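You operate a simulated robot arm through the tools that you are given. There is no shell and no other tool.

Carry out the task below with a simulated robot arm. There is one attempt and no reset: what you move stays moved.

TASK
Wind the hose neatly on to the roller and set the brake.
Fine: purple guide handle on and brake off before you crank; guide off again at the end; no loops may stand out of the coil. Where these are worked on the way, their far stop is far enough and under half their travel is too little: guide handle.

The check looks at the end state, three seconds after you hand in, the way a careful person would. Anything else that was tipped, shoved, dropped, spilled or broken makes it a failure.

THE ROBOT
A 6-joint arm with a fingered hand, fixed in place. Base frame: the origin is at the foot of the arm, x ahead of it, y to its left, z up. Readings come in m, degrees, newtons and seconds.
With the tool pointing down near the work surface it reaches from about 0.3 to 0.8 m from the base axis. Its first joint turns from -115.0 to 115.0 degrees. Payload 4 kg.
Tool frame: the origin (TCP) lies between the finger pads and is the grasp point; the fingertips stand 0.026 m ahead of it; z points along the fingers, y is the line along which they close. The gripper opens to 0.164 m. The gripper's body begins 0.073 m behind the TCP. The gripper is a hand of 5 fingers: y runs from the thumb to the fingers, the wrist lies at [0, 0, -0.239] in the tool frame, and closing takes about 1.5 s.
Orientation is that of the tool frame in the base frame, as a unit quaternion [x, y, z, w]. With the fingers straight down and closing along the base's y, the tool's x points along the base's -x, its y along +y and its z along -z.

THE INTERFACE
- The arm moves only by the tool play_rows. Its argument "increments" is a list of rows, each a list of 2 entries, a list of its own where there are three numbers: the shift along the base's x, y, z in m, then the turn, a rotation vector about the base's x, y, z in degrees. In form: [[[dx, dy, dz], [wx, wy, wz]], ...]. A call has 1 to 20 rows; each row shifts and turns the commanded pose from where the row before left it. "claw" is the finger opening in m, from 0 to 0.164, set as the call begins (left out, the last holds). Rows are played at 5 a second. More than 0.05 m and 8.6 degrees between two rows, or a gripper value outside its range, and nothing of the call is played. A pose out of reach is approached as far as the arm can. The call stops where the force on the tool passes 40 N (or 10 N more than at its start, if that is more) or the arm is blocked; 0.2 s more then pass. The fingers move at their own pace (about 0.045 m/s each) and stop on an object; they squeeze with about 28 N. The grip force told is the motor's: it shows also when the fingers shut on nothing. Time passes only in rows, and 0.2 s behind the last, so rows that do not move let the fingers close. It gives the time, the measured TCP pose, the force on the tool (base axes), the opening and the grip force at its end, in the units of the frame above (readings bear some noise), with the torque about the TCP (base axes, N m) and any sound that the robot's microphone picked up, and new pictures: "views" is both (left out), scene, wrist or none.
- Cameras (640 x 400 px; columns grow to the right, rows downward): "scene" is fixed at [0.0481, 0.6492, 1.5518]; the picture's right is [-0.45, -0.89, 0.00], its down [-0.68, 0.34, -0.64] and it looks along [0.57, -0.29, -0.77] (base axes); focal length 300 px, centre (320, 200). "wrist" rides on the gripper at [0.051, -0.07, -0.093] in the tool frame; the picture's right is [0.81, 0.59, 0.00], its down [-0.43, 0.60, -0.68] and it looks along [-0.40, 0.55, 0.74] (tool axes); focal length 270 px, centre (320, 200). There is no depth. A picture from a camera that has moved, and an enlarged one, comes with that camera's place and axes in the base frame and with its lens.
- lift_body(by): slides the trunk up (or, below 0, down) by that many m; the arm rides with it, the base frame stays. It gives what a move gives, with no picture.
- set_fingers(finger1, finger2, finger3, finger4, thumb_bend): sets how far each is bent, from 0 (flat) to 1 (curled in); at 0.3 the hand is open as for a grip, at 0.7 the pads meet at the TCP. One left out holds its place. A second passes; each finger stops where it meets its share of the squeeze, and holds until it gets a number again. A gripper value or a shape takes the hand back. It gives what a move gives, with no picture; readings hold the bend of each and the force on the fingers (four entries, about 0 where the hand has none), thumb and palm.
- preshape(shape): the hand has 5 fingers and takes this shape, open, in about a second: jaw (thumb against the fingers, like two jaws); tri (thumb and two fingers); tip (a fingertip pinch); poke (one finger out to press); point (the index stretched); flat (the hand flat); cup (the hand cupped); fist (a fist). The gripper value then closes the fingers along that shape, each until it touches; the sizes above hold for jaw. It gives what a move gives, with no picture.
- enlarge(camera, box): a new picture of the part [left, top, right, bottom] of that camera's present view, enlarged. The clock stands still meanwhile.
- hand_in(): hands the job in; it is judged then, once.

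Places have to be worked out from the pictures, the camera data and where the tool is seen. Open the gripper and draw the arm clear of the work before you hand the job in, unless the task says otherwise.

The tools are called after "Emit:" as a command line: name --argument value ..., lists and objects as JSON in quotes. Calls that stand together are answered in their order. play_rows: Moves the arm, as the interface text tells. Its arguments: {"type":"object","properties":{"increments":{"type":"array","items":{"type":"array"}},"claw":{"type":"number"},"views":{"type":"string","enum":["both","scene","wrist","none"]}},"required":["increments"]} The other tools are called the same way: lift_body (by) slides the trunk up or down; preshape (shape) gives the hand a shape; set_fingers (finger1, finger2, finger3, finger4, thumb_bend) moves the fingers one by one; enlarge (camera, box) takes an enlarged picture of a part of a camera's view; hand_in () hands the job in.

At the start:

```text
time: 0.0
eef_pos: [0.4083, 0.4016, 1.2722]
ee_rot: [0.0, 1.0, 0.0, 0.0]
wrist_force: [0.3, -0.1, 0.7]
torque: [-0.03, 0.01, 0.02]
finger_gap: 0.1639
finger_force: 0.1
shape: jaw
bend: [0.3, 0.3, 0.3, 0.3, 0.3]
finger forces: [0.0, 0.0, 0.0, 0.1, 0.0, 0.0]
trunk travel left (down, up): [-0.925, 0.065]
```

scene: 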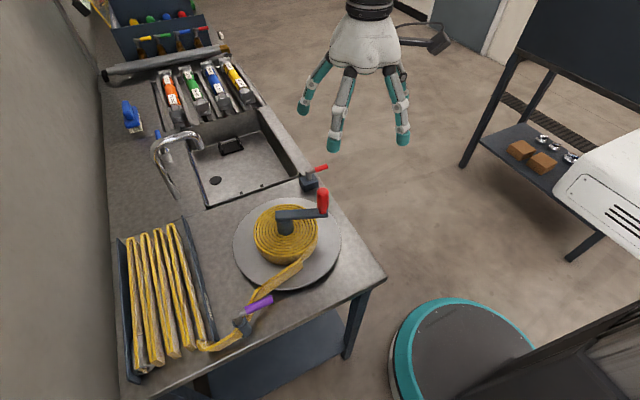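
wrist: 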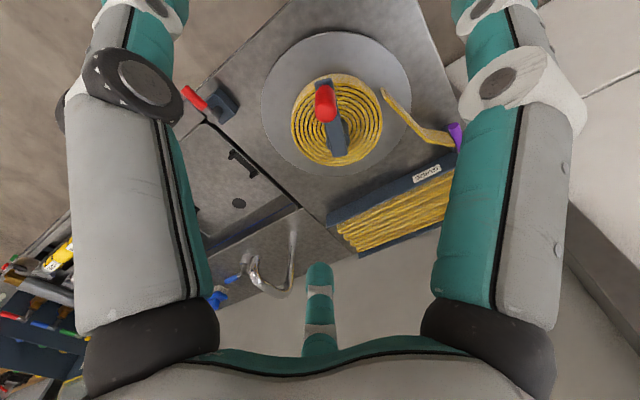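

I see a bench with a roller (grey disc, yellow coil, crank with red knob), a purple guide handle, a red brake lever and a hose in a tray. I'll enlarge these to judge them before moving anything.

Emit:
enlarge --camera "scene" --box '[200, 150, 400, 275]'

Emit:
enlarge --camera "scene" --box '[110, 220, 330, 380]'

Emit:
enlarge --camera "wrist" --box '[160, 20, 480, 220]'

```text
3.20 times, centred on (300, 212) of scene
camera zoom: at [0.0481, 0.6492, 1.5518], right [-0.45, -0.89, 0.0], down [-0.68, 0.34, -0.64], along [0.57, -0.29, -0.77], focal length 961 px, centre (384, 160)
```

zoom: 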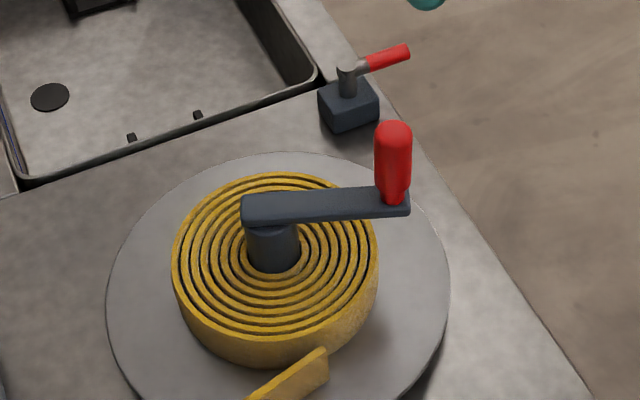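

```text
2.50 times, centred on (220, 300) of scene
camera zoom: at [0.0481, 0.6492, 1.5518], right [-0.45, -0.89, 0.0], down [-0.68, 0.34, -0.64], along [0.57, -0.29, -0.77], focal length 751 px, centre (570, -50)
```

zoom: 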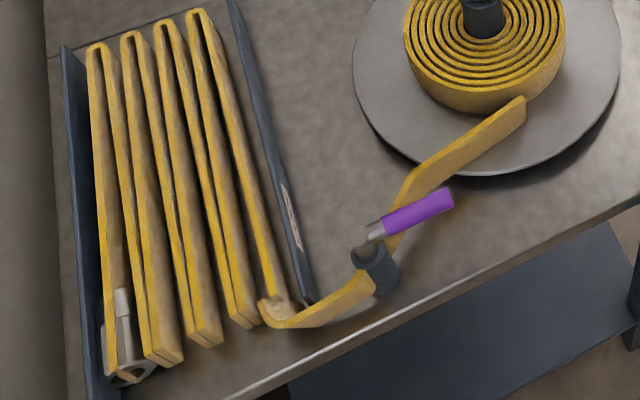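

```text
2.00 times, centred on (320, 120) of wrist
camera zoom: at [0.3584, 0.3316, 1.367], right [-0.81, 0.59, 0.0], down [0.43, 0.6, 0.68], along [0.4, 0.55, -0.74], focal length 541 px, centre (320, 360)
```

zoom: 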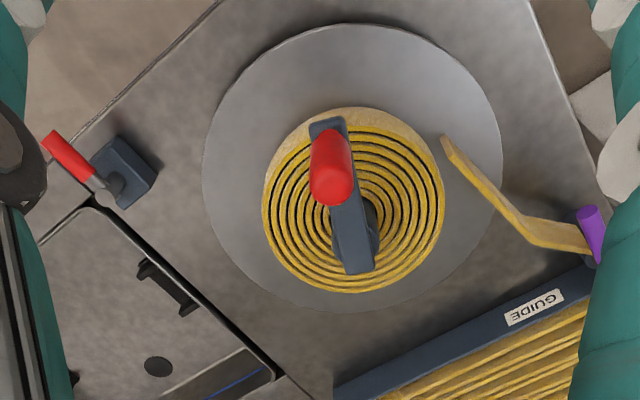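

By triangulating the two pictures I put the hub at about (0.47, 0.53), the knob at about (0.433, 0.445, 0.99–1.06) and the brake lever pivot at about (0.62, 0.40, 0.92) with its tip towards -y. The guide is near (0.31, 0.6). I'll move the hand back and up clear of everything to see the guide better.

Emit:
play_rows --increments '[[[-0.03, 0, 0], [0, 0, 0]], [[-0.03, 0, 0], [0, 0, 0]], [[-0.03, 0, 0], [0, 0, 0]], [[-0.02, 0, -0.03], [0, 0, 0]], [[0, 0, -0.03], [0, 0, 0]]]'

```text
time: 1.2
eef_pos: [0.2981, 0.4009, 1.2122]
ee_rot: [0.001, 1.0, -0.001, 0.0]
wrist_force: [-0.5, 0.4, 0.2]
torque: [0.0, -0.01, 0.03]
finger_gap: 0.1641
finger_force: 0.0
shape: jaw
bend: [0.3, 0.3, 0.3, 0.3, 0.3]
finger forces: [0.1, 0.1, 0.0, 0.1, 0.0, 0.0]
trunk travel left (down, up): [-0.925, 0.065]
camera wrist: at [0.2477, 0.3315, 1.3066], right [-0.81, 0.59, 0.0], down [0.43, 0.6, 0.68], along [0.4, 0.55, -0.74], focal length 270 px, centre (320, 200)
```

scene: 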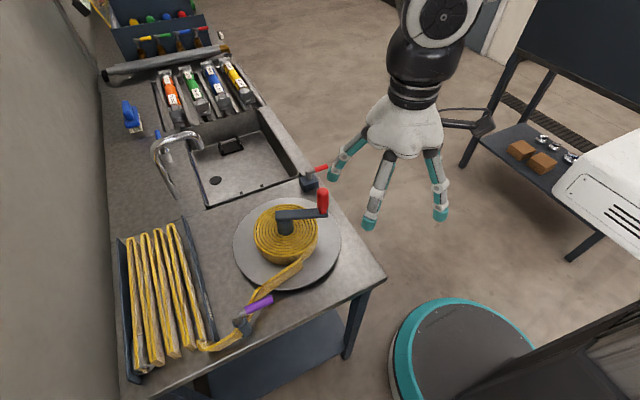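
wrist: 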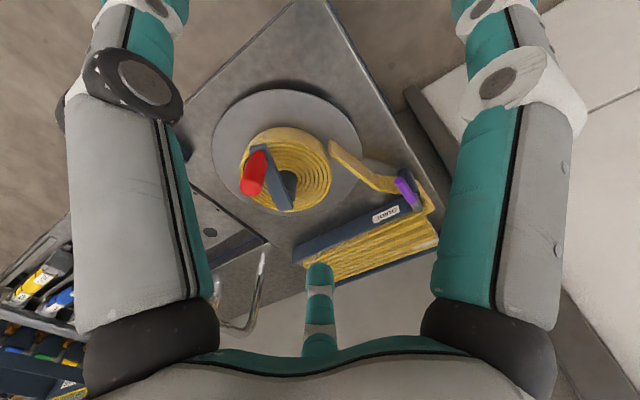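

The guide is now visible next to a labelled strip. I'll enlarge it in the wrist view.

Emit:
enlarge --camera "wrist" --box '[340, 140, 460, 215]'

Emit:
enlarge --camera "wrist" --box '[200, 70, 460, 270]'

Emit:
enlarge --camera "scene" --box '[220, 270, 300, 350]'

Emit:
enlarge --camera "scene" --box '[285, 150, 345, 200]'

```text
5.33 times, centred on (400, 178) of wrist
camera zoom: at [0.2477, 0.3315, 1.3066], right [-0.81, 0.59, 0.0], down [0.43, 0.6, 0.68], along [0.4, 0.55, -0.74], focal length 1442 px, centre (-107, 320)
```

zoom: 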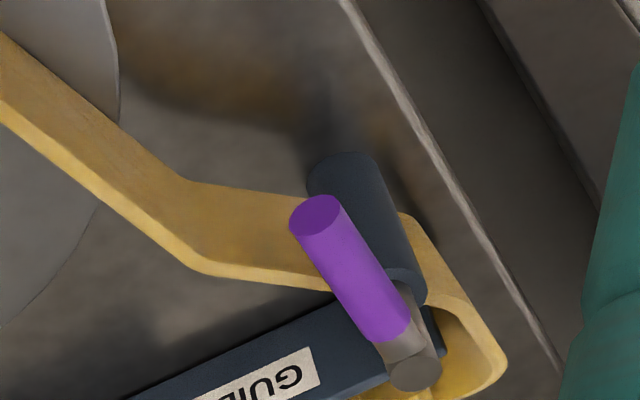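

```text
2.00 times, centred on (330, 170) of wrist
camera zoom: at [0.2477, 0.3315, 1.3066], right [-0.81, 0.59, 0.0], down [0.43, 0.6, 0.68], along [0.4, 0.55, -0.74], focal length 541 px, centre (300, 260)
```

zoom: 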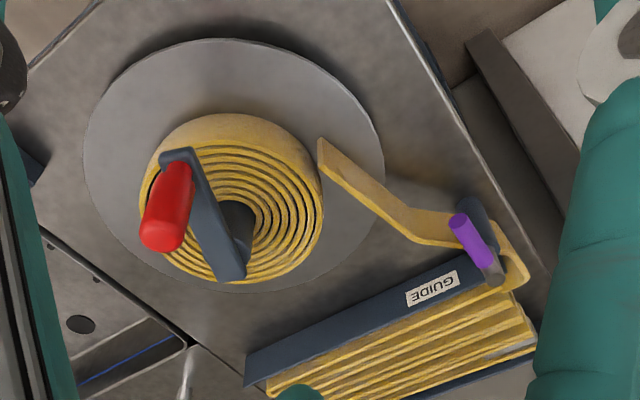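

```text
5.00 times, centred on (260, 310) of scene
camera zoom: at [0.0481, 0.6492, 1.5518], right [-0.45, -0.89, 0.0], down [-0.68, 0.34, -0.64], along [0.57, -0.29, -0.77], focal length 1502 px, centre (620, -350)
```

zoom: 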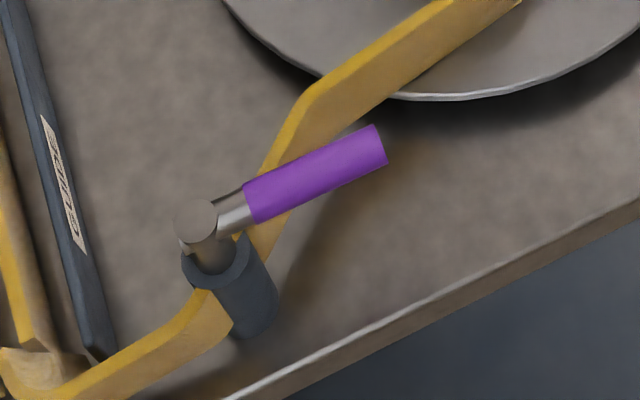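

```text
8.00 times, centred on (315, 175) of scene
camera zoom: at [0.0481, 0.6492, 1.5518], right [-0.45, -0.89, 0.0], down [-0.68, 0.34, -0.64], along [0.57, -0.29, -0.77], focal length 2403 px, centre (360, 400)
```

zoom: 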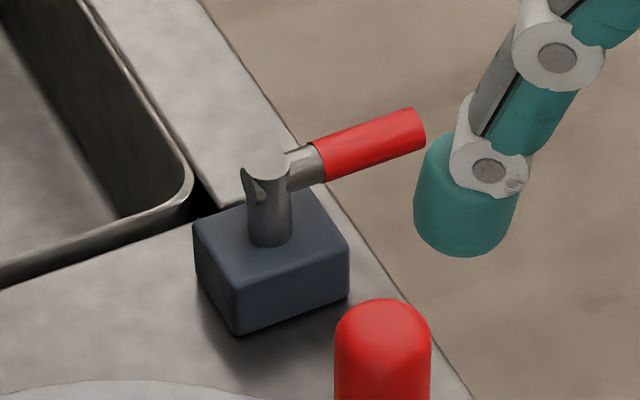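

Using the zoom lenses, the guide spindle comes out at about (0.306, 0.702) with its top at z≈0.966. Its purple handle points to -y, with the tip at about (0.304, 0.629, 0.956). Next I'll look closely at the brake with the wrist camera, keeping the hand over the free side in front of the bench.

Emit:
play_rows --increments '[[[0, -0.041, 0], [0, 0, 0]], [[0, -0.041, 0], [0, 0, 0]], [[0, -0.041, 0], [0, 0, 0]], [[0.04, 0, 0], [0, 0, 0]], [[0.04, 0, 0], [0, 0, 0]], [[0.04, 0, 0], [0, 0, 0]], [[0.04, 0, 0], [0, 0, 0]], [[0.04, 0, 0], [0, 0, 0]], [[0.03, 0, 0], [0, 0, 0]], [[0, 0, -0.03], [0, 0, 0]], [[0, 0, -0.03], [0, 0, 0]], [[0, 0, -0.03], [0, 0, 0]]]'

```text
time: 3.8
eef_pos: [0.5284, 0.2769, 1.1206]
ee_rot: [0.0, 1.0, 0.0, 0.0]
wrist_force: [-0.1, 0.5, 0.0]
torque: [-0.01, 0.01, 0.0]
finger_gap: 0.1637
finger_force: 0.1
shape: jaw
bend: [0.3, 0.3, 0.3, 0.3, 0.3]
finger forces: [0.1, 0.1, 0.1, 0.1, 0.0, 0.0]
trunk travel left (down, up): [-0.925, 0.065]
camera wrist: at [0.4785, 0.2087, 1.2155], right [-0.81, 0.59, 0.0], down [0.43, 0.6, 0.68], along [0.4, 0.55, -0.74], focal length 270 px, centre (320, 200)
```

scene: 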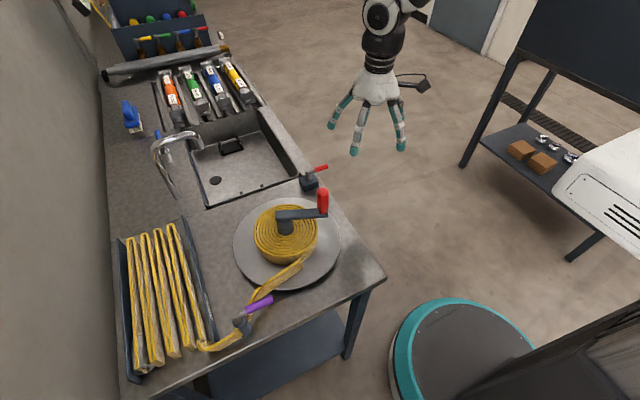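
wrist: 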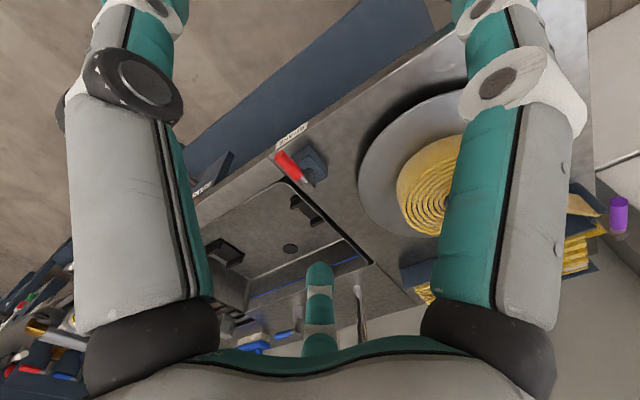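

There is a label near the brake on the bench front. I'll enlarge it.

Emit:
enlarge --camera "wrist" --box '[250, 110, 346, 170]'

Emit:
enlarge --camera "wrist" --box '[180, 130, 340, 230]'

Emit:
enlarge --camera "wrist" --box '[264, 145, 336, 190]'

```text
6.67 times, centred on (298, 140) of wrist
camera zoom: at [0.4785, 0.2087, 1.2155], right [-0.81, 0.59, 0.0], down [0.43, 0.6, 0.68], along [0.4, 0.55, -0.74], focal length 1802 px, centre (467, 600)
```

zoom: 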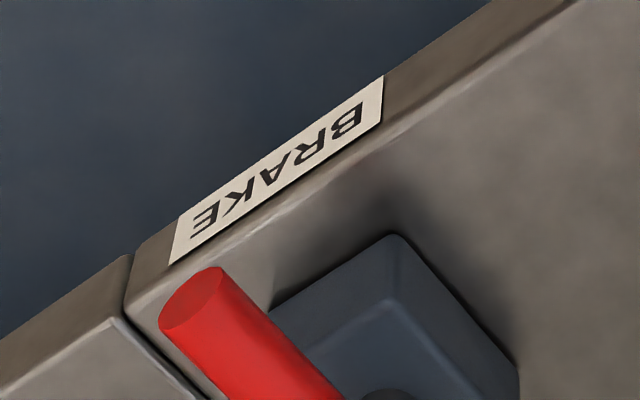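

```text
4.00 times, centred on (260, 180) of wrist
camera zoom: at [0.4785, 0.2087, 1.2155], right [-0.81, 0.59, 0.0], down [0.43, 0.6, 0.68], along [0.4, 0.55, -0.74], focal length 1081 px, centre (560, 280)
```

zoom: 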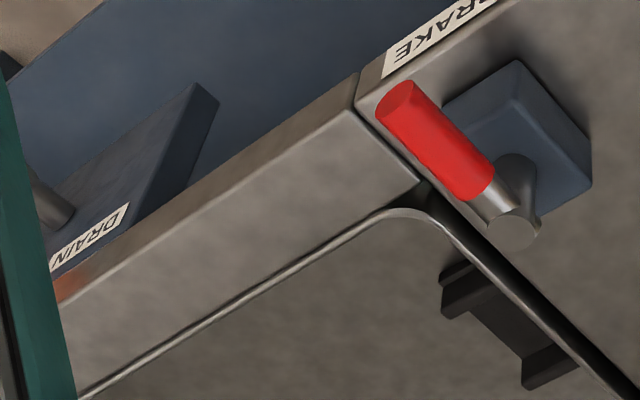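

```text
8.89 times, centred on (300, 168) of wrist
camera zoom: at [0.4785, 0.2087, 1.2155], right [-0.81, 0.59, 0.0], down [0.43, 0.6, 0.68], along [0.4, 0.55, -0.74], focal length 2402 px, centre (498, 489)
```

zoom: 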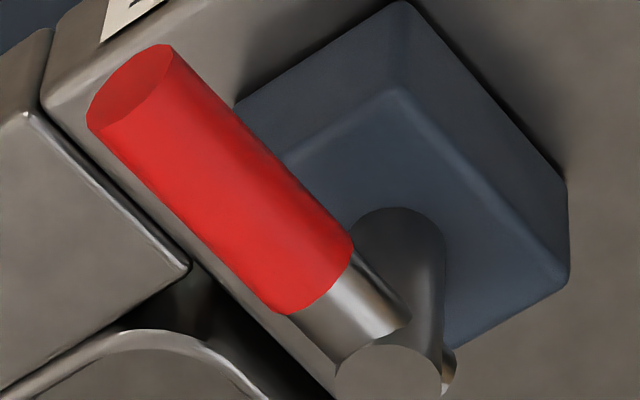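

The brake is a red lever on a vertical spindle at about (0.63, 0.393, 0.92), pointing to -y with its tip at about (0.63, 0.329). A single finger should be best for nudging the levers, so I'll take the poke shape here in free space.

Emit:
preshape --shape "poke"

Emit:
play_rows --increments '[[[0, 0, 0], [0, 0, 0]]]'

Emit:
enlarge --camera "scene" --box '[300, 20, 460, 180]'

```text
time: 4.7
eef_pos: [0.5282, 0.2778, 1.1225]
ee_rot: [0.0, 1.0, 0.0, 0.0]
wrist_force: [0.9, -0.4, 0.4]
torque: [-0.01, 0.0, -0.01]
finger_gap: 0.0
finger_force: 0.0
shape: poke
bend: [1.0, 1.0, 1.0, 1.0, 0.83]
finger forces: [0.0, 0.0, 0.0, 0.0, 0.0, 0.0]
trunk travel left (down, up): [-0.925, 0.065]
```

```text
time: 5.1
eef_pos: [0.5277, 0.277, 1.1218]
ee_rot: [0.0, 1.0, -0.001, 0.0]
wrist_force: [0.4, 0.5, 0.0]
torque: [0.04, 0.01, 0.0]
finger_gap: 0.0
finger_force: 0.0
shape: poke
bend: [1.0, 1.0, 1.0, 1.0, 0.83]
finger forces: [0.1, 0.0, 0.0, 0.0, 0.0, 0.1]
trunk travel left (down, up): [-0.925, 0.065]
camera wrist: at [0.478, 0.2085, 1.2161], right [-0.81, 0.59, 0.0], down [0.43, 0.6, 0.68], along [0.4, 0.55, -0.74], focal length 270 px, centre (320, 200)
```

scene: 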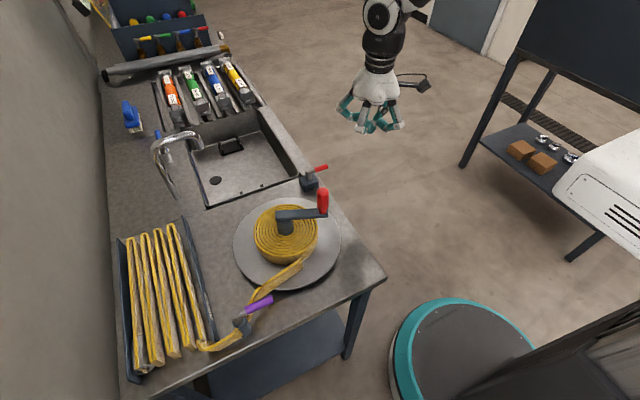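
wrist: 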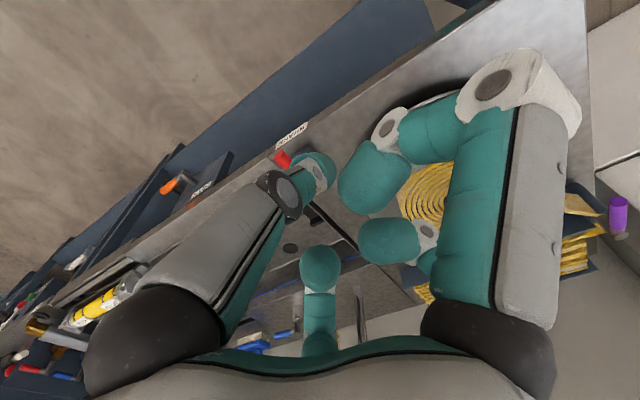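

```text
2.50 times, centred on (380, 100) of scene
camera zoom: at [0.0481, 0.6492, 1.5518], right [-0.45, -0.89, 0.0], down [-0.68, 0.34, -0.64], along [0.57, -0.29, -0.77], focal length 751 px, centre (170, 450)
```

zoom: 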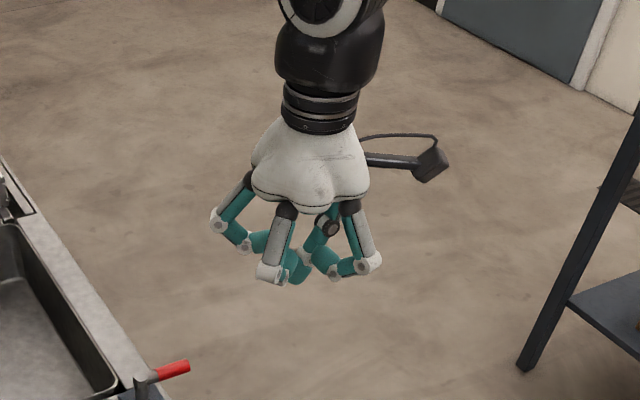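

Poke curls every finger here, so I'll try the point shape and look at it.

Emit:
preshape --shape "point"

Emit:
play_rows --increments '[[[0, 0, 0], [0, 0, 0]]]' --views "wrist"

Emit:
enlarge --camera "scene" --box '[300, 20, 460, 180]'

```text
time: 6.0
eef_pos: [0.5277, 0.277, 1.1211]
ee_rot: [0.0, 1.0, 0.0, 0.0]
wrist_force: [-1.0, 0.9, -0.3]
torque: [-0.02, -0.03, 0.0]
finger_gap: 0.1583
finger_force: 0.1
shape: point
bend: [0.7, 1.0, 1.0, 1.0, 0.72]
finger forces: [0.0, 0.1, 0.1, 0.1, 0.1, 0.1]
trunk travel left (down, up): [-0.925, 0.065]
```

```text
time: 6.4
eef_pos: [0.5268, 0.2784, 1.1217]
ee_rot: [0.0, 1.0, 0.0, 0.0]
wrist_force: [-0.3, 0.2, 0.0]
torque: [-0.01, 0.0, 0.0]
finger_gap: 0.1582
finger_force: 0.1
shape: point
bend: [0.7, 1.0, 1.0, 1.0, 0.72]
finger forces: [0.0, 0.0, 0.0, 0.0, 0.0, 0.0]
trunk travel left (down, up): [-0.925, 0.065]
camera wrist: at [0.478, 0.2085, 1.2161], right [-0.81, 0.59, 0.0], down [0.43, 0.6, 0.68], along [0.4, 0.55, -0.74], focal length 270 px, centre (320, 200)
```

wrist: 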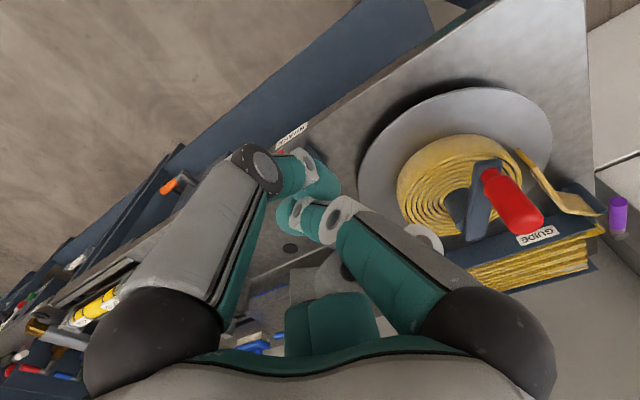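

```text
2.50 times, centred on (380, 100) of scene
camera zoom: at [0.0481, 0.6492, 1.5518], right [-0.45, -0.89, 0.0], down [-0.68, 0.34, -0.64], along [0.57, -0.29, -0.77], focal length 751 px, centre (170, 450)
```

zoom: 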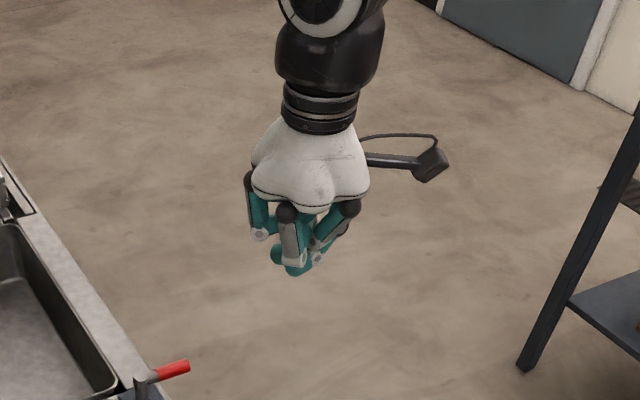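

The fingers are arranged as a five-point star with the thumb at -y, so the closed jaw makes a pointed cone at the TCP that is good for nudging. I'll take jaw and close it here to look at the cone.

Emit:
preshape --shape "jaw"

Emit:
play_rows --increments '[[[0, 0, 0], [0, 0, 0]], [[0, 0, 0], [0, 0, 0]], [[0, 0, 0], [0, 0, 0]], [[0, 0, 0], [0, 0, 0]], [[0, 0, 0], [0, 0, 0]], [[0, 0, 0], [0, 0, 0]], [[0, 0, 0], [0, 0, 0]], [[0, 0, 0], [0, 0, 0]], [[0, 0, 0], [0, 0, 0]], [[0, 0, 0], [0, 0, 0]]]' --claw 0.0 --views "wrist"

Emit:
enlarge --camera "scene" --box '[320, 40, 448, 140]'

```text
time: 7.3
eef_pos: [0.5279, 0.2773, 1.1223]
ee_rot: [0.0, 1.0, 0.0, 0.001]
wrist_force: [-1.0, -0.1, -0.8]
torque: [-0.01, 0.0, -0.02]
finger_gap: 0.1638
finger_force: 0.0
shape: jaw
bend: [0.3, 0.3, 0.3, 0.3, 0.3]
finger forces: [0.0, 0.1, 0.0, 0.0, 0.1, 0.1]
trunk travel left (down, up): [-0.925, 0.065]
```

```text
time: 9.5
eef_pos: [0.5285, 0.278, 1.1209]
ee_rot: [0.0, 1.0, 0.0, 0.0]
wrist_force: [-0.7, -0.4, -0.2]
torque: [0.02, -0.03, 0.01]
finger_gap: 0.0
finger_force: 15.0
shape: jaw
bend: [0.7, 0.7, 0.7, 0.7, 0.7]
finger forces: [0.1, 0.0, 0.1, 0.0, 0.1, 0.0]
trunk travel left (down, up): [-0.925, 0.065]
camera wrist: at [0.478, 0.2085, 1.2161], right [-0.81, 0.59, 0.0], down [0.43, 0.6, 0.68], along [0.4, 0.55, -0.74], focal length 270 px, centre (320, 200)
```

wrist: 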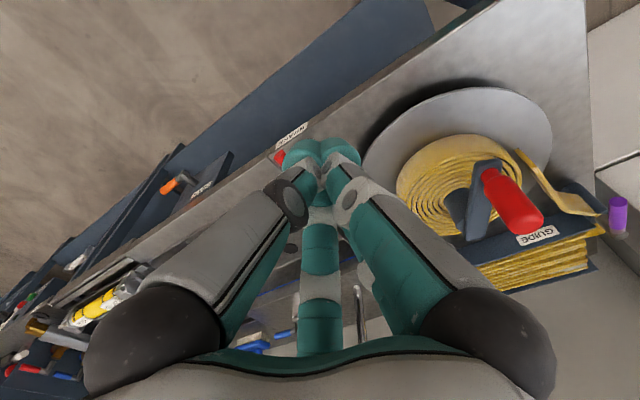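

```text
4.00 times, centred on (384, 90) of scene
camera zoom: at [0.0481, 0.6492, 1.5518], right [-0.45, -0.89, 0.0], down [-0.68, 0.34, -0.64], along [0.57, -0.29, -0.77], focal length 1202 px, centre (64, 640)
```

zoom: 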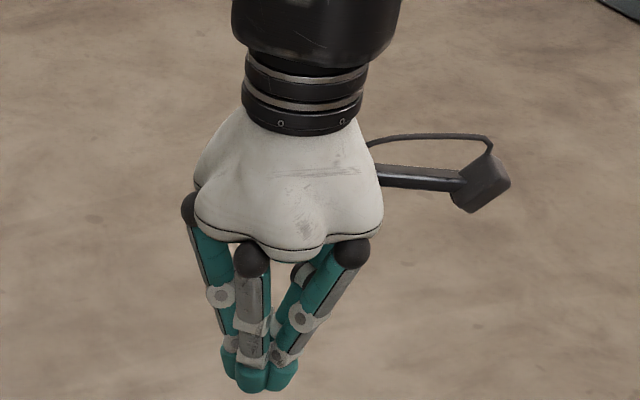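

The closed cone's tip is about 4 cm wide. I'll carry it high around the free side to the guide, to roughly (0.265, 0.638), just off the bench end beside the handle, and look from there.

Emit:
play_rows --increments '[[[-0.0376, 0, 0], [0, 0, 0]], [[-0.0376, 0, 0], [0, 0, 0]], [[-0.0376, 0, 0], [0, 0, 0]], [[-0.0376, 0, 0], [0, 0, 0]], [[-0.0376, 0, 0], [0, 0, 0]], [[-0.0376, 0, 0], [0, 0, 0]], [[-0.0376, 0, 0], [0, 0, 0]], [[0, 0.04, 0], [0, 0, 0]], [[0, 0.04, 0], [0, 0, 0]], [[0, 0.04, 0], [0, 0, 0]], [[0, 0.04, 0], [0, 0, 0]], [[0, 0.04, 0], [0, 0, 0]], [[0, 0.04, 0], [0, 0, 0]], [[0, 0.04, 0], [0, 0, 0]], [[0, 0.04, 0], [0, 0, 0]], [[0, 0.04, 0], [0, 0, 0]]]'

Emit:
enlarge --camera "scene" --box '[180, 220, 340, 350]'

```text
time: 12.9
eef_pos: [0.2649, 0.6378, 1.1204]
ee_rot: [0.0, 1.0, 0.0, 0.001]
wrist_force: [-0.5, 0.7, 0.6]
torque: [0.0, 0.02, 0.01]
finger_gap: 0.0
finger_force: 27.8
shape: jaw
bend: [0.7, 0.7, 0.7, 0.7, 0.7]
finger forces: [0.0, 0.0, 0.1, 0.0, 0.1, 0.0]
trunk travel left (down, up): [-0.925, 0.065]
camera wrist: at [0.2154, 0.5699, 1.2159], right [-0.81, 0.59, 0.0], down [0.43, 0.6, 0.68], along [0.4, 0.55, -0.74], focal length 270 px, centre (320, 200)
```

scene: 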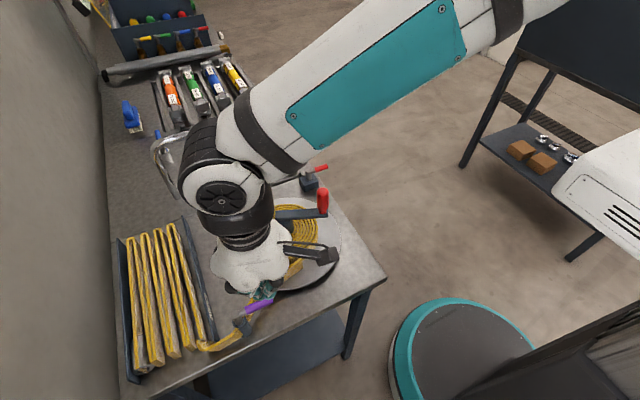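
wrist: 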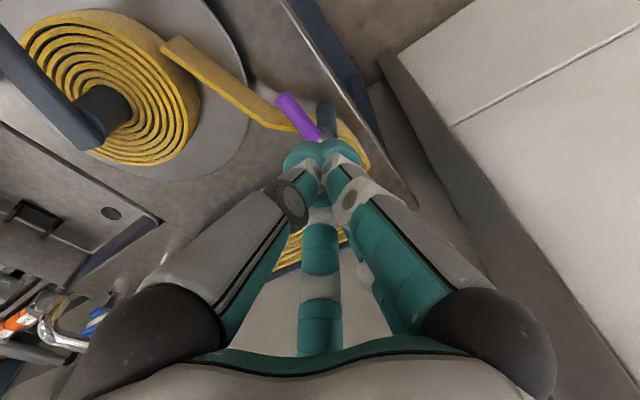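

```text
3.08 times, centred on (260, 285) of scene
camera zoom: at [0.0481, 0.6492, 1.5518], right [-0.45, -0.89, 0.0], down [-0.68, 0.34, -0.64], along [0.57, -0.29, -0.77], focal length 924 px, centre (505, -62)
```

zoom: 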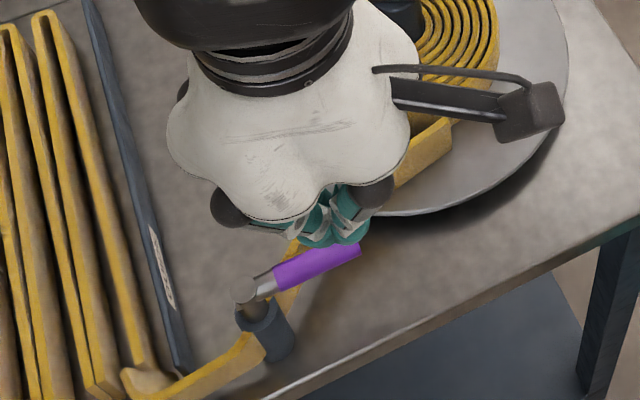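

The new view confirms the guide tip at about (0.305, 0.630). I'll lower the cone beside it until its tip is at z≈0.94, level with the handle and above the hose.

Emit:
play_rows --increments '[[[-0.003, 0, -0.031], [0, 0, 0]], [[0, 0, -0.031], [0, 0, 0]], [[0, 0, -0.031], [0, 0, 0]], [[0, 0, -0.031], [0, 0, 0]], [[0, 0, -0.03], [0, 0, 0]]]'

Emit:
enlarge --camera "scene" --box '[210, 260, 306, 340]'

Emit:
enlarge --camera "wrist" --box '[240, 60, 400, 180]'

```text
time: 14.1
eef_pos: [0.2636, 0.6387, 0.9674]
ee_rot: [-0.001, 1.0, 0.0, 0.0]
wrist_force: [-0.6, -0.3, 0.2]
torque: [-0.02, -0.01, 0.01]
finger_gap: 0.0001
finger_force: 28.1
shape: jaw
bend: [0.7, 0.7, 0.7, 0.7, 0.7]
finger forces: [0.0, 0.1, 0.1, 0.1, 0.1, 0.0]
trunk travel left (down, up): [-0.925, 0.065]
camera wrist: at [0.2132, 0.5691, 1.0628], right [-0.81, 0.59, 0.0], down [0.43, 0.6, 0.68], along [0.4, 0.55, -0.74], focal length 270 px, centre (320, 200)
```

scene: 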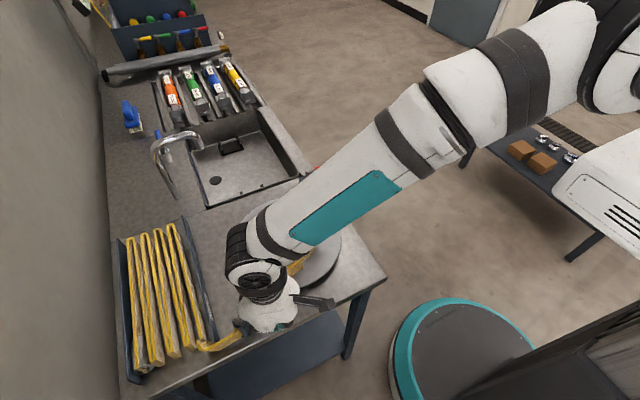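
wrist: 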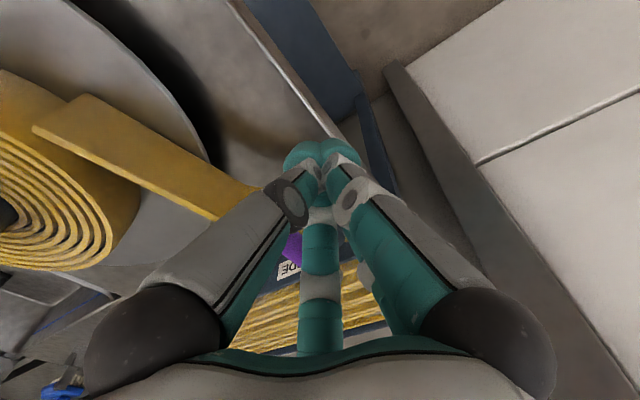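

```text
5.00 times, centred on (258, 300) of scene
camera zoom: at [0.0481, 0.6492, 1.5518], right [-0.45, -0.89, 0.0], down [-0.68, 0.34, -0.64], along [0.57, -0.29, -0.77], focal length 1502 px, centre (630, -300)
```

zoom: 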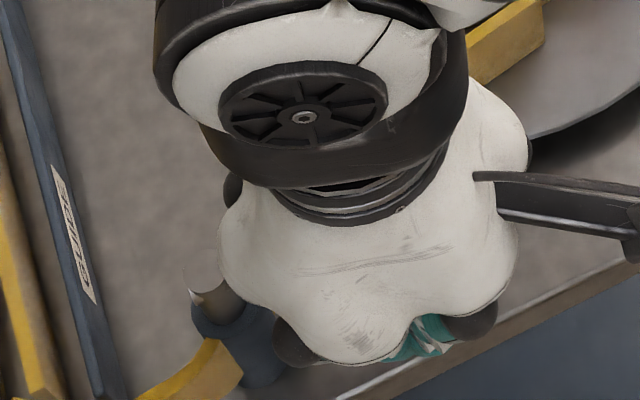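

```text
3.33 times, centred on (320, 120) of wrist
camera zoom: at [0.2132, 0.5691, 1.0628], right [-0.81, 0.59, 0.0], down [0.43, 0.6, 0.68], along [0.4, 0.55, -0.74], focal length 901 px, centre (320, 467)
```

zoom: 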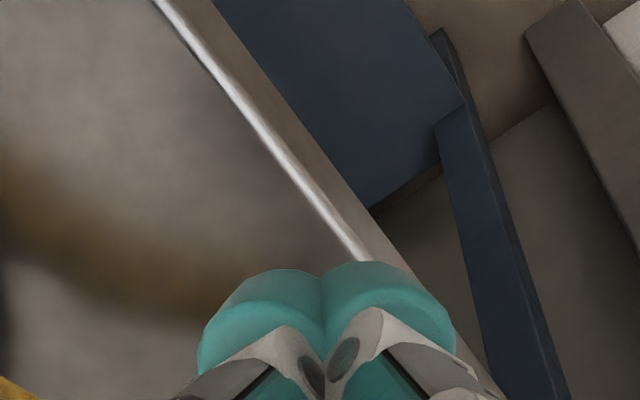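

I'm beside the handle on its -x side. I'll push gently towards +x in 5 mm steps, watching the force to find which way the guide turns.

Emit:
play_rows --increments '[[[0.005, 0, 0], [0, 0, 0]], [[0.005, 0, 0], [0, 0, 0]], [[0.005, 0, 0], [0, 0, 0]], [[0.005, 0, 0], [0, 0, 0]]]' --views "none"

```text
time: 15.1
eef_pos: [0.2815, 0.6372, 0.9689]
ee_rot: [0.001, 1.0, 0.0, 0.001]
wrist_force: [-1.9, -0.3, 1.1]
torque: [0.0, 0.0, -0.03]
finger_gap: 0.0
finger_force: 28.2
shape: jaw
bend: [0.7, 0.7, 0.7, 0.7, 0.7]
finger forces: [0.0, 0.1, 0.0, 1.4, 0.0, 0.2]
trunk travel left (down, up): [-0.925, 0.065]
```

There is light contact now (-1.9 N). I'll push on a little further and watch whether the force climbs or the handle gives.

Emit:
play_rows --increments '[[[0.004, 0, 0], [0, 0, 0]], [[0.004, 0, 0], [0, 0, 0]], [[0.004, 0, 0], [0, 0, 0]]]' --views "both"

Emit:
enlarge --camera "wrist" --box '[240, 120, 400, 300]'

```text
time: 15.9
eef_pos: [0.2946, 0.6377, 0.9685]
ee_rot: [0.001, 1.0, -0.001, 0.0]
wrist_force: [-1.5, -0.2, 0.7]
torque: [0.01, 0.03, -0.02]
finger_gap: 0.0
finger_force: 28.1
shape: jaw
bend: [0.7, 0.7, 0.7, 0.7, 0.7]
finger forces: [0.0, 0.0, 0.1, 1.0, 0.0, 0.1]
trunk travel left (down, up): [-0.925, 0.065]
camera wrist: at [0.2444, 0.5682, 1.0626], right [-0.81, 0.59, 0.0], down [0.43, 0.6, 0.68], along [0.4, 0.55, -0.74], focal length 270 px, centre (320, 200)
```

scene: 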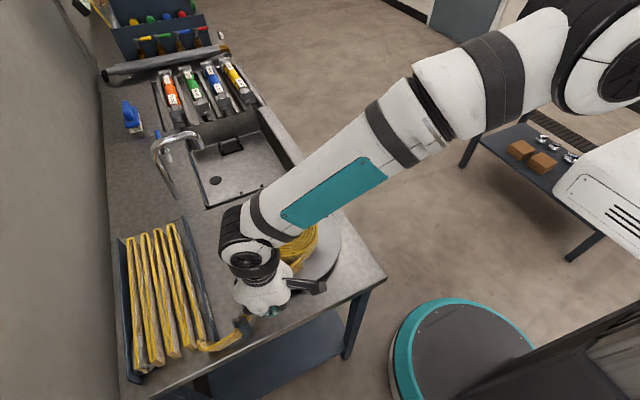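
wrist: 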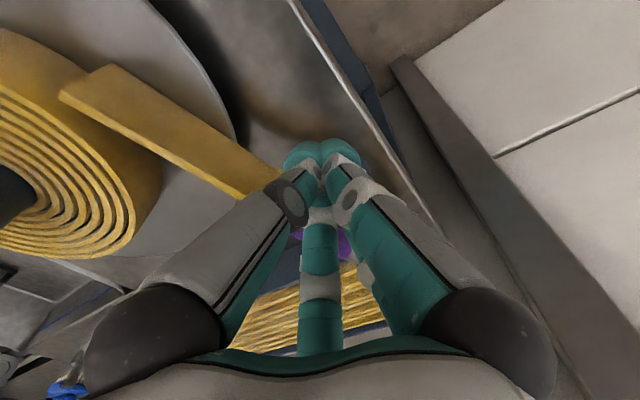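

```text
2.22 times, centred on (320, 210) of wrist
camera zoom: at [0.2444, 0.5682, 1.0626], right [-0.81, 0.59, 0.0], down [0.43, 0.6, 0.68], along [0.4, 0.55, -0.74], focal length 601 px, centre (320, 178)
```

zoom: 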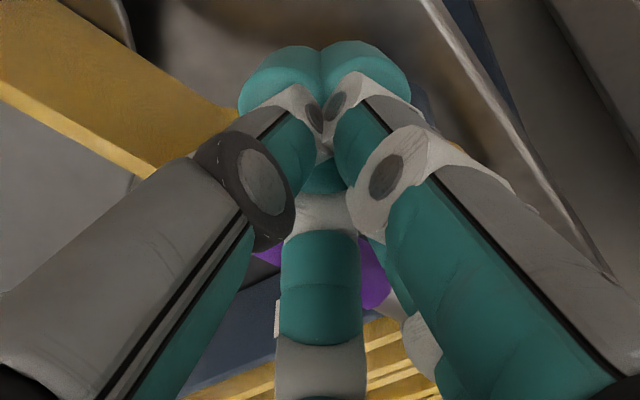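

The handle gives with only about 1.5 N, so the guide turns counter-clockwise from -y towards +x. I'll follow an arc about the spindle at (0.306, 0.702) up to about 45°.

Emit:
play_rows --increments '[[[0.0056, -0.0015, 0], [0, 0, 0]], [[0.0056, -0.0015, 0], [0, 0, 0]], [[0.006, 0.0003, 0], [0, 0, 0]], [[0.006, 0.0003, 0], [0, 0, 0]], [[0.0085, 0.0026, 0], [0, 0, 0]], [[0.0085, 0.0026, 0], [0, 0, 0]]]' --views "both"

Emit:
enlarge --camera "scene" --box '[210, 260, 306, 340]'

```text
time: 17.3
eef_pos: [0.3342, 0.6408, 0.9679]
ee_rot: [0.0, 1.0, 0.0, 0.0]
wrist_force: [-0.8, -0.8, 0.7]
torque: [0.01, 0.0, 0.03]
finger_gap: 0.0001
finger_force: 27.6
shape: jaw
bend: [0.7, 0.7, 0.7, 0.7, 0.7]
finger forces: [0.0, 0.0, 0.9, 0.0, 0.0, 0.1]
trunk travel left (down, up): [-0.925, 0.065]
camera wrist: at [0.2848, 0.5713, 1.0629], right [-0.81, 0.59, 0.0], down [0.43, 0.59, 0.68], along [0.4, 0.55, -0.74], focal length 270 px, centre (320, 200)
```

scene: 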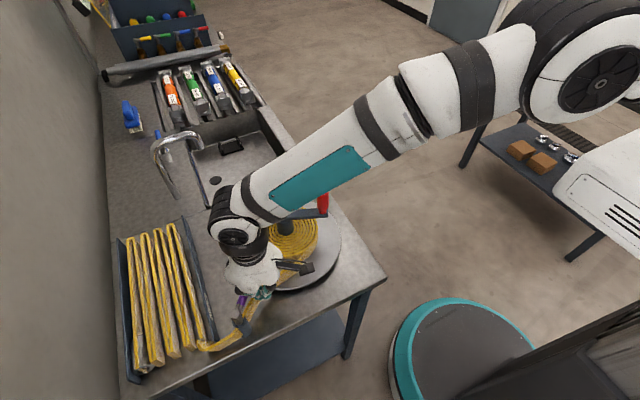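
wrist: 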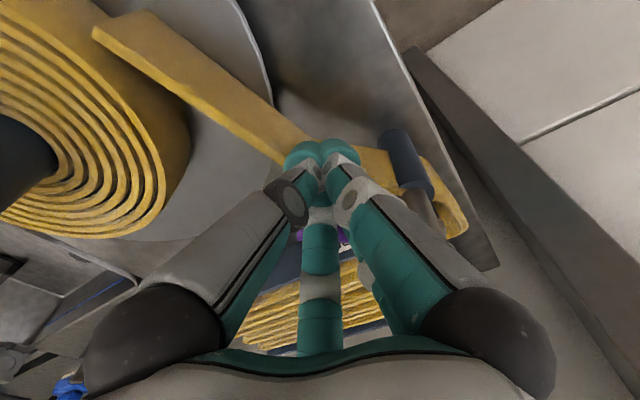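

```text
5.00 times, centred on (258, 300) of scene
camera zoom: at [0.0481, 0.6492, 1.5518], right [-0.45, -0.89, 0.0], down [-0.68, 0.34, -0.64], along [0.57, -0.29, -0.77], focal length 1502 px, centre (630, -300)
```

zoom: 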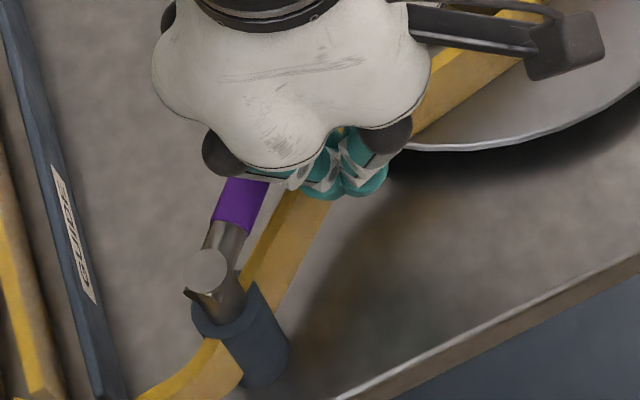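

The handle has turned to about 45° with under 1 N. I'll continue the arc towards 90°.

Emit:
play_rows --increments '[[[0.0078, 0.0045, 0], [0, 0, 0]], [[0.0077, 0.0044, 0], [0, 0, 0]], [[0.006, 0.0065, 0], [0, 0, 0]], [[0.006, 0.0065, 0], [0, 0, 0]], [[0.0042, 0.0079, 0], [0, 0, 0]], [[0.0041, 0.0079, 0], [0, 0, 0]]]' --views "both"

Emit:
enlarge --camera "scene" --box '[210, 260, 306, 340]'

```text
time: 18.7
eef_pos: [0.3663, 0.6705, 0.9679]
ee_rot: [-0.001, 1.0, 0.0, 0.0]
wrist_force: [-0.1, 0.3, 0.7]
torque: [0.0, -0.01, -0.02]
finger_gap: 0.0001
finger_force: 28.0
shape: jaw
bend: [0.7, 0.7, 0.7, 0.7, 0.7]
finger forces: [0.0, 0.1, 0.1, 0.0, 0.0, 0.1]
out of reach, approached as far as the arm can: row 6
trunk travel left (down, up): [-0.925, 0.065]
camera wrist: at [0.317, 0.6009, 1.0628], right [-0.81, 0.59, 0.0], down [0.43, 0.6, 0.68], along [0.4, 0.55, -0.74], focal length 270 px, centre (320, 200)
```

scene: 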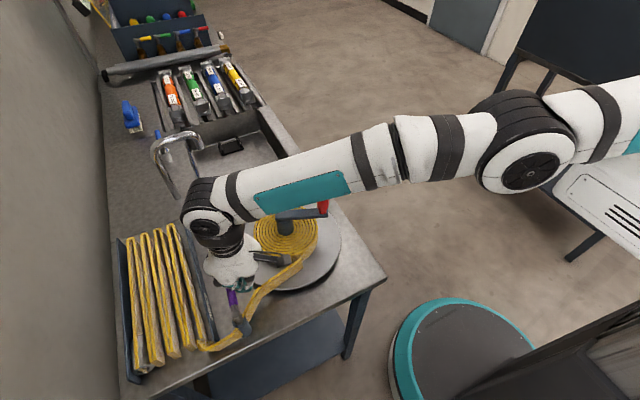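
wrist: 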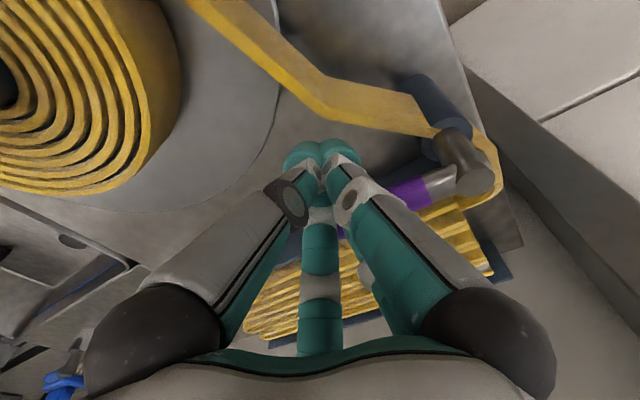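

```text
5.00 times, centred on (258, 300) of scene
camera zoom: at [0.0481, 0.6492, 1.5518], right [-0.45, -0.89, 0.0], down [-0.68, 0.34, -0.64], along [0.57, -0.29, -0.77], focal length 1502 px, centre (630, -300)
```

zoom: 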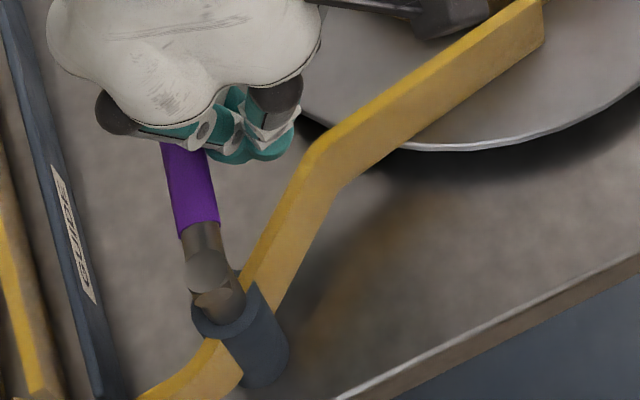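

Row 6 was out of reach (0.77 m out) and the handle is at about 75–80°, with no stop felt yet. I'll back off and lift the hand, then lower the trunk to gain reach.

Emit:
play_rows --increments '[[[-0.008, -0.02, 0], [0, 0, 0]], [[-0.008, -0.01, 0.03], [0, 0, 0]], [[0, 0, 0.05], [0, 0, 0]], [[0, 0, 0.05], [0, 0, 0]], [[0, 0, 0.05], [0, 0, 0]], [[0, 0, 0.05], [0, 0, 0]]]' --views "scene"

Emit:
lift_body --by -0.2

Emit:
play_rows --increments '[[[0, 0, 0], [0, 0, 0]]]' --views "both"

```text
time: 20.1
eef_pos: [0.3475, 0.6399, 1.2021]
ee_rot: [0.0, 1.0, 0.001, 0.0]
wrist_force: [-0.3, 0.4, 0.2]
torque: [0.01, -0.01, 0.01]
finger_gap: 0.0001
finger_force: 27.5
shape: jaw
bend: [0.7, 0.7, 0.7, 0.7, 0.7]
finger forces: [0.0, 0.1, 0.0, 0.0, 0.1, 0.1]
trunk travel left (down, up): [-0.925, 0.065]
```

scene: 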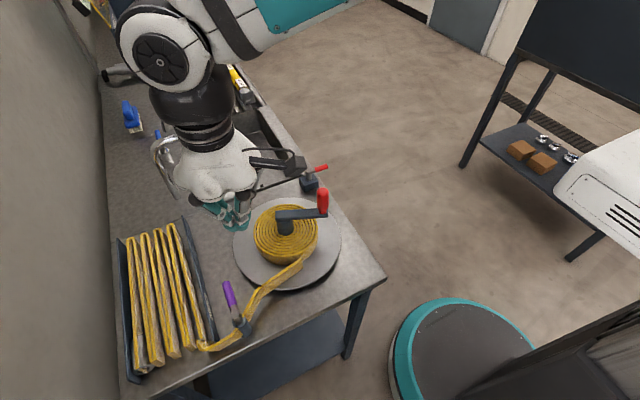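

```text
time: 22.3
eef_pos: [0.3491, 0.6406, 1.0015]
ee_rot: [0.0, 1.0, 0.0, 0.0]
wrist_force: [0.5, 0.6, 0.6]
torque: [0.02, -0.02, 0.02]
finger_gap: 0.0
finger_force: 28.1
shape: jaw
bend: [0.7, 0.7, 0.7, 0.7, 0.7]
finger forces: [0.0, 0.0, 0.1, 0.0, 0.1, 0.0]
trunk travel left (down, up): [-0.725, 0.265]
```

```text
time: 22.7
eef_pos: [0.3481, 0.6405, 1.0014]
ee_rot: [0.0, 1.0, 0.0, 0.0]
wrist_force: [0.0, 0.2, 0.1]
torque: [0.03, 0.01, 0.04]
finger_gap: 0.0
finger_force: 28.5
shape: jaw
bend: [0.7, 0.7, 0.7, 0.7, 0.7]
finger forces: [0.0, 0.0, 0.0, 0.1, 0.0, 0.0]
trunk travel left (down, up): [-0.725, 0.265]
camera wrist: at [0.2984, 0.5723, 1.0955], right [-0.81, 0.59, 0.0], down [0.43, 0.6, 0.68], along [0.4, 0.55, -0.74], focal length 270 px, centre (320, 200)
```

scene: 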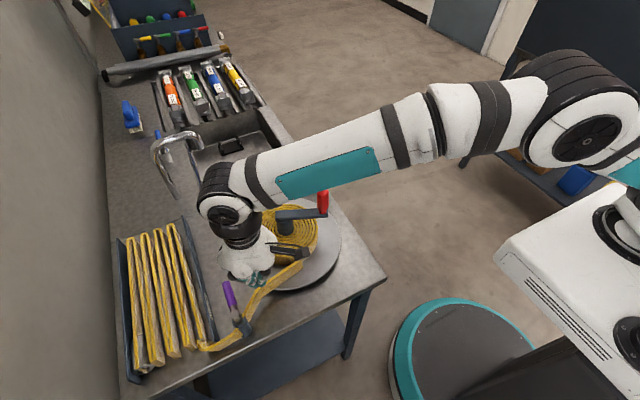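
wrist: 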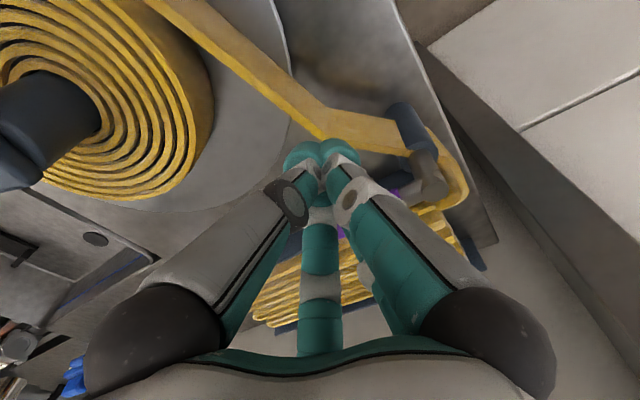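

The trunk is now lower. I'll enlarge the guide to measure the handle's present angle.

Emit:
enlarge --camera "scene" --box '[200, 260, 296, 340]'

```text
5.00 times, centred on (248, 300) of scene
camera zoom: at [0.0481, 0.6492, 1.5518], right [-0.45, -0.89, 0.0], down [-0.68, 0.34, -0.64], along [0.57, -0.29, -0.77], focal length 1502 px, centre (680, -300)
```

zoom: 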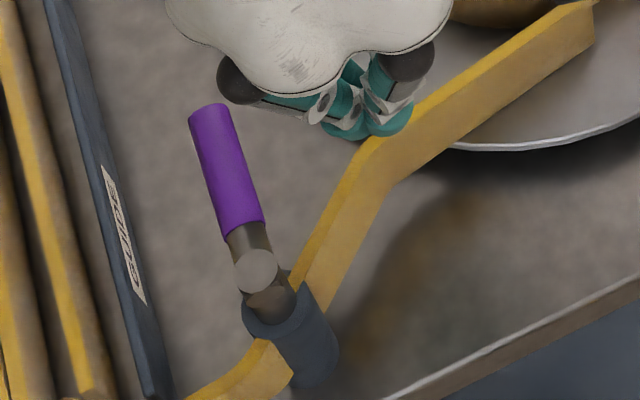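

The handle now points along +x (about 90°). I'll come back down beside it and push gently towards +y to check that it is at its far stop.

Emit:
play_rows --increments '[[[0.02, 0, 0], [0, 0, 0]], [[0, 0, -0.034], [0, 0, 0]], [[0, 0.02, 0], [0, 0, 0]], [[0, 0.01, 0], [0, 0, 0]], [[0, 0.005, 0], [0, 0, 0]]]' --views "none"

Emit:
play_rows --increments '[[[0, 0.004, 0], [0, 0, 0]], [[0, 0.004, 0], [0, 0, 0]]]' --views "none"

```text
time: 23.9
eef_pos: [0.3688, 0.6761, 0.9672]
ee_rot: [0.001, 1.0, 0.0, -0.001]
wrist_force: [-0.7, -2.7, 0.7]
torque: [0.0, 0.0, 0.04]
finger_gap: 0.0
finger_force: 27.7
shape: jaw
bend: [0.7, 0.7, 0.7, 0.7, 0.7]
finger forces: [0.0, 1.8, 1.4, 0.1, 0.0, 0.0]
trunk travel left (down, up): [-0.725, 0.265]
```

```text
time: 24.5
eef_pos: [0.3698, 0.6804, 0.9697]
ee_rot: [0.001, 1.0, 0.001, -0.001]
wrist_force: [0.3, -21.5, 5.7]
torque: [-0.03, -0.02, 0.03]
finger_gap: 0.0
finger_force: 27.8
shape: jaw
bend: [0.7, 0.7, 0.7, 0.7, 0.7]
finger forces: [0.1, 11.5, 10.2, 0.0, 0.0, 0.0]
trunk travel left (down, up): [-0.725, 0.265]
```

The force climbed to 21 N with no further motion, so the guide is at its far stop. I'll back off, rise, and head over to view the crank from closer by.

Emit:
play_rows --increments '[[[0, -0.02, 0], [0, 0, 0]], [[0, -0.02, 0.03], [0, 0, 0]], [[0, -0.02, 0.05], [0, 0, 0]], [[0, -0.02, 0.05], [0, 0, 0]], [[-0.01, -0.04, 0.03], [0, 0, 0]], [[-0.01, -0.04, 0], [0, 0, 0]], [[-0.01, -0.04, 0], [0, 0, 0]], [[-0.01, -0.04, 0], [0, 0, 0]]]' --views "both"

Emit:
enlarge --camera "scene" --box '[200, 220, 312, 340]'

Emit:
enlarge --camera "scene" --box '[230, 170, 350, 270]'

```text
refused: row 3 steps farther than a row can; nothing moved
```

```text
3.33 times, centred on (256, 280) of scene
camera zoom: at [0.0481, 0.6492, 1.5518], right [-0.45, -0.89, 0.0], down [-0.68, 0.34, -0.64], along [0.57, -0.29, -0.77], focal length 1001 px, centre (533, -67)
```

zoom: 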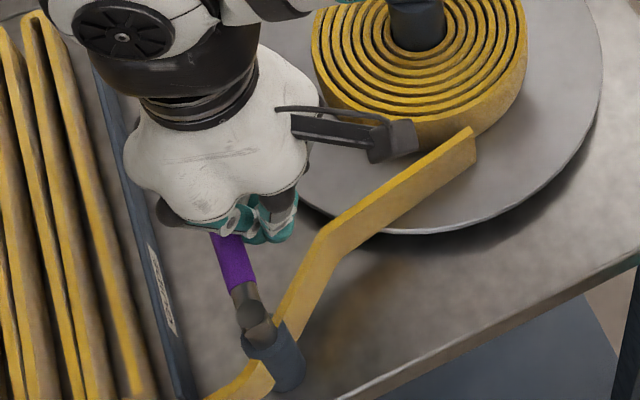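

```text
4.00 times, centred on (290, 220) of scene
camera zoom: at [0.0481, 0.6492, 1.5518], right [-0.45, -0.89, 0.0], down [-0.68, 0.34, -0.64], along [0.57, -0.29, -0.77], focal length 1202 px, centre (440, 120)
```

zoom: 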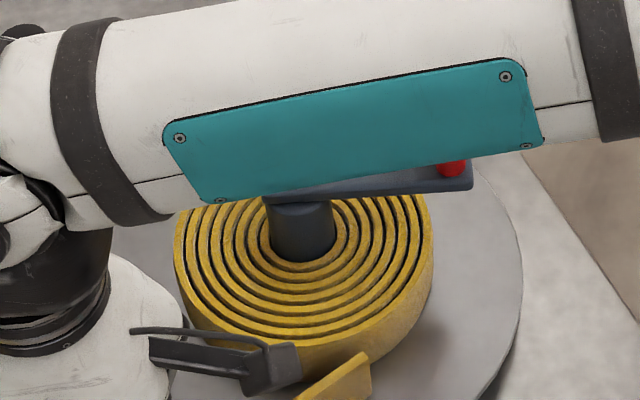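

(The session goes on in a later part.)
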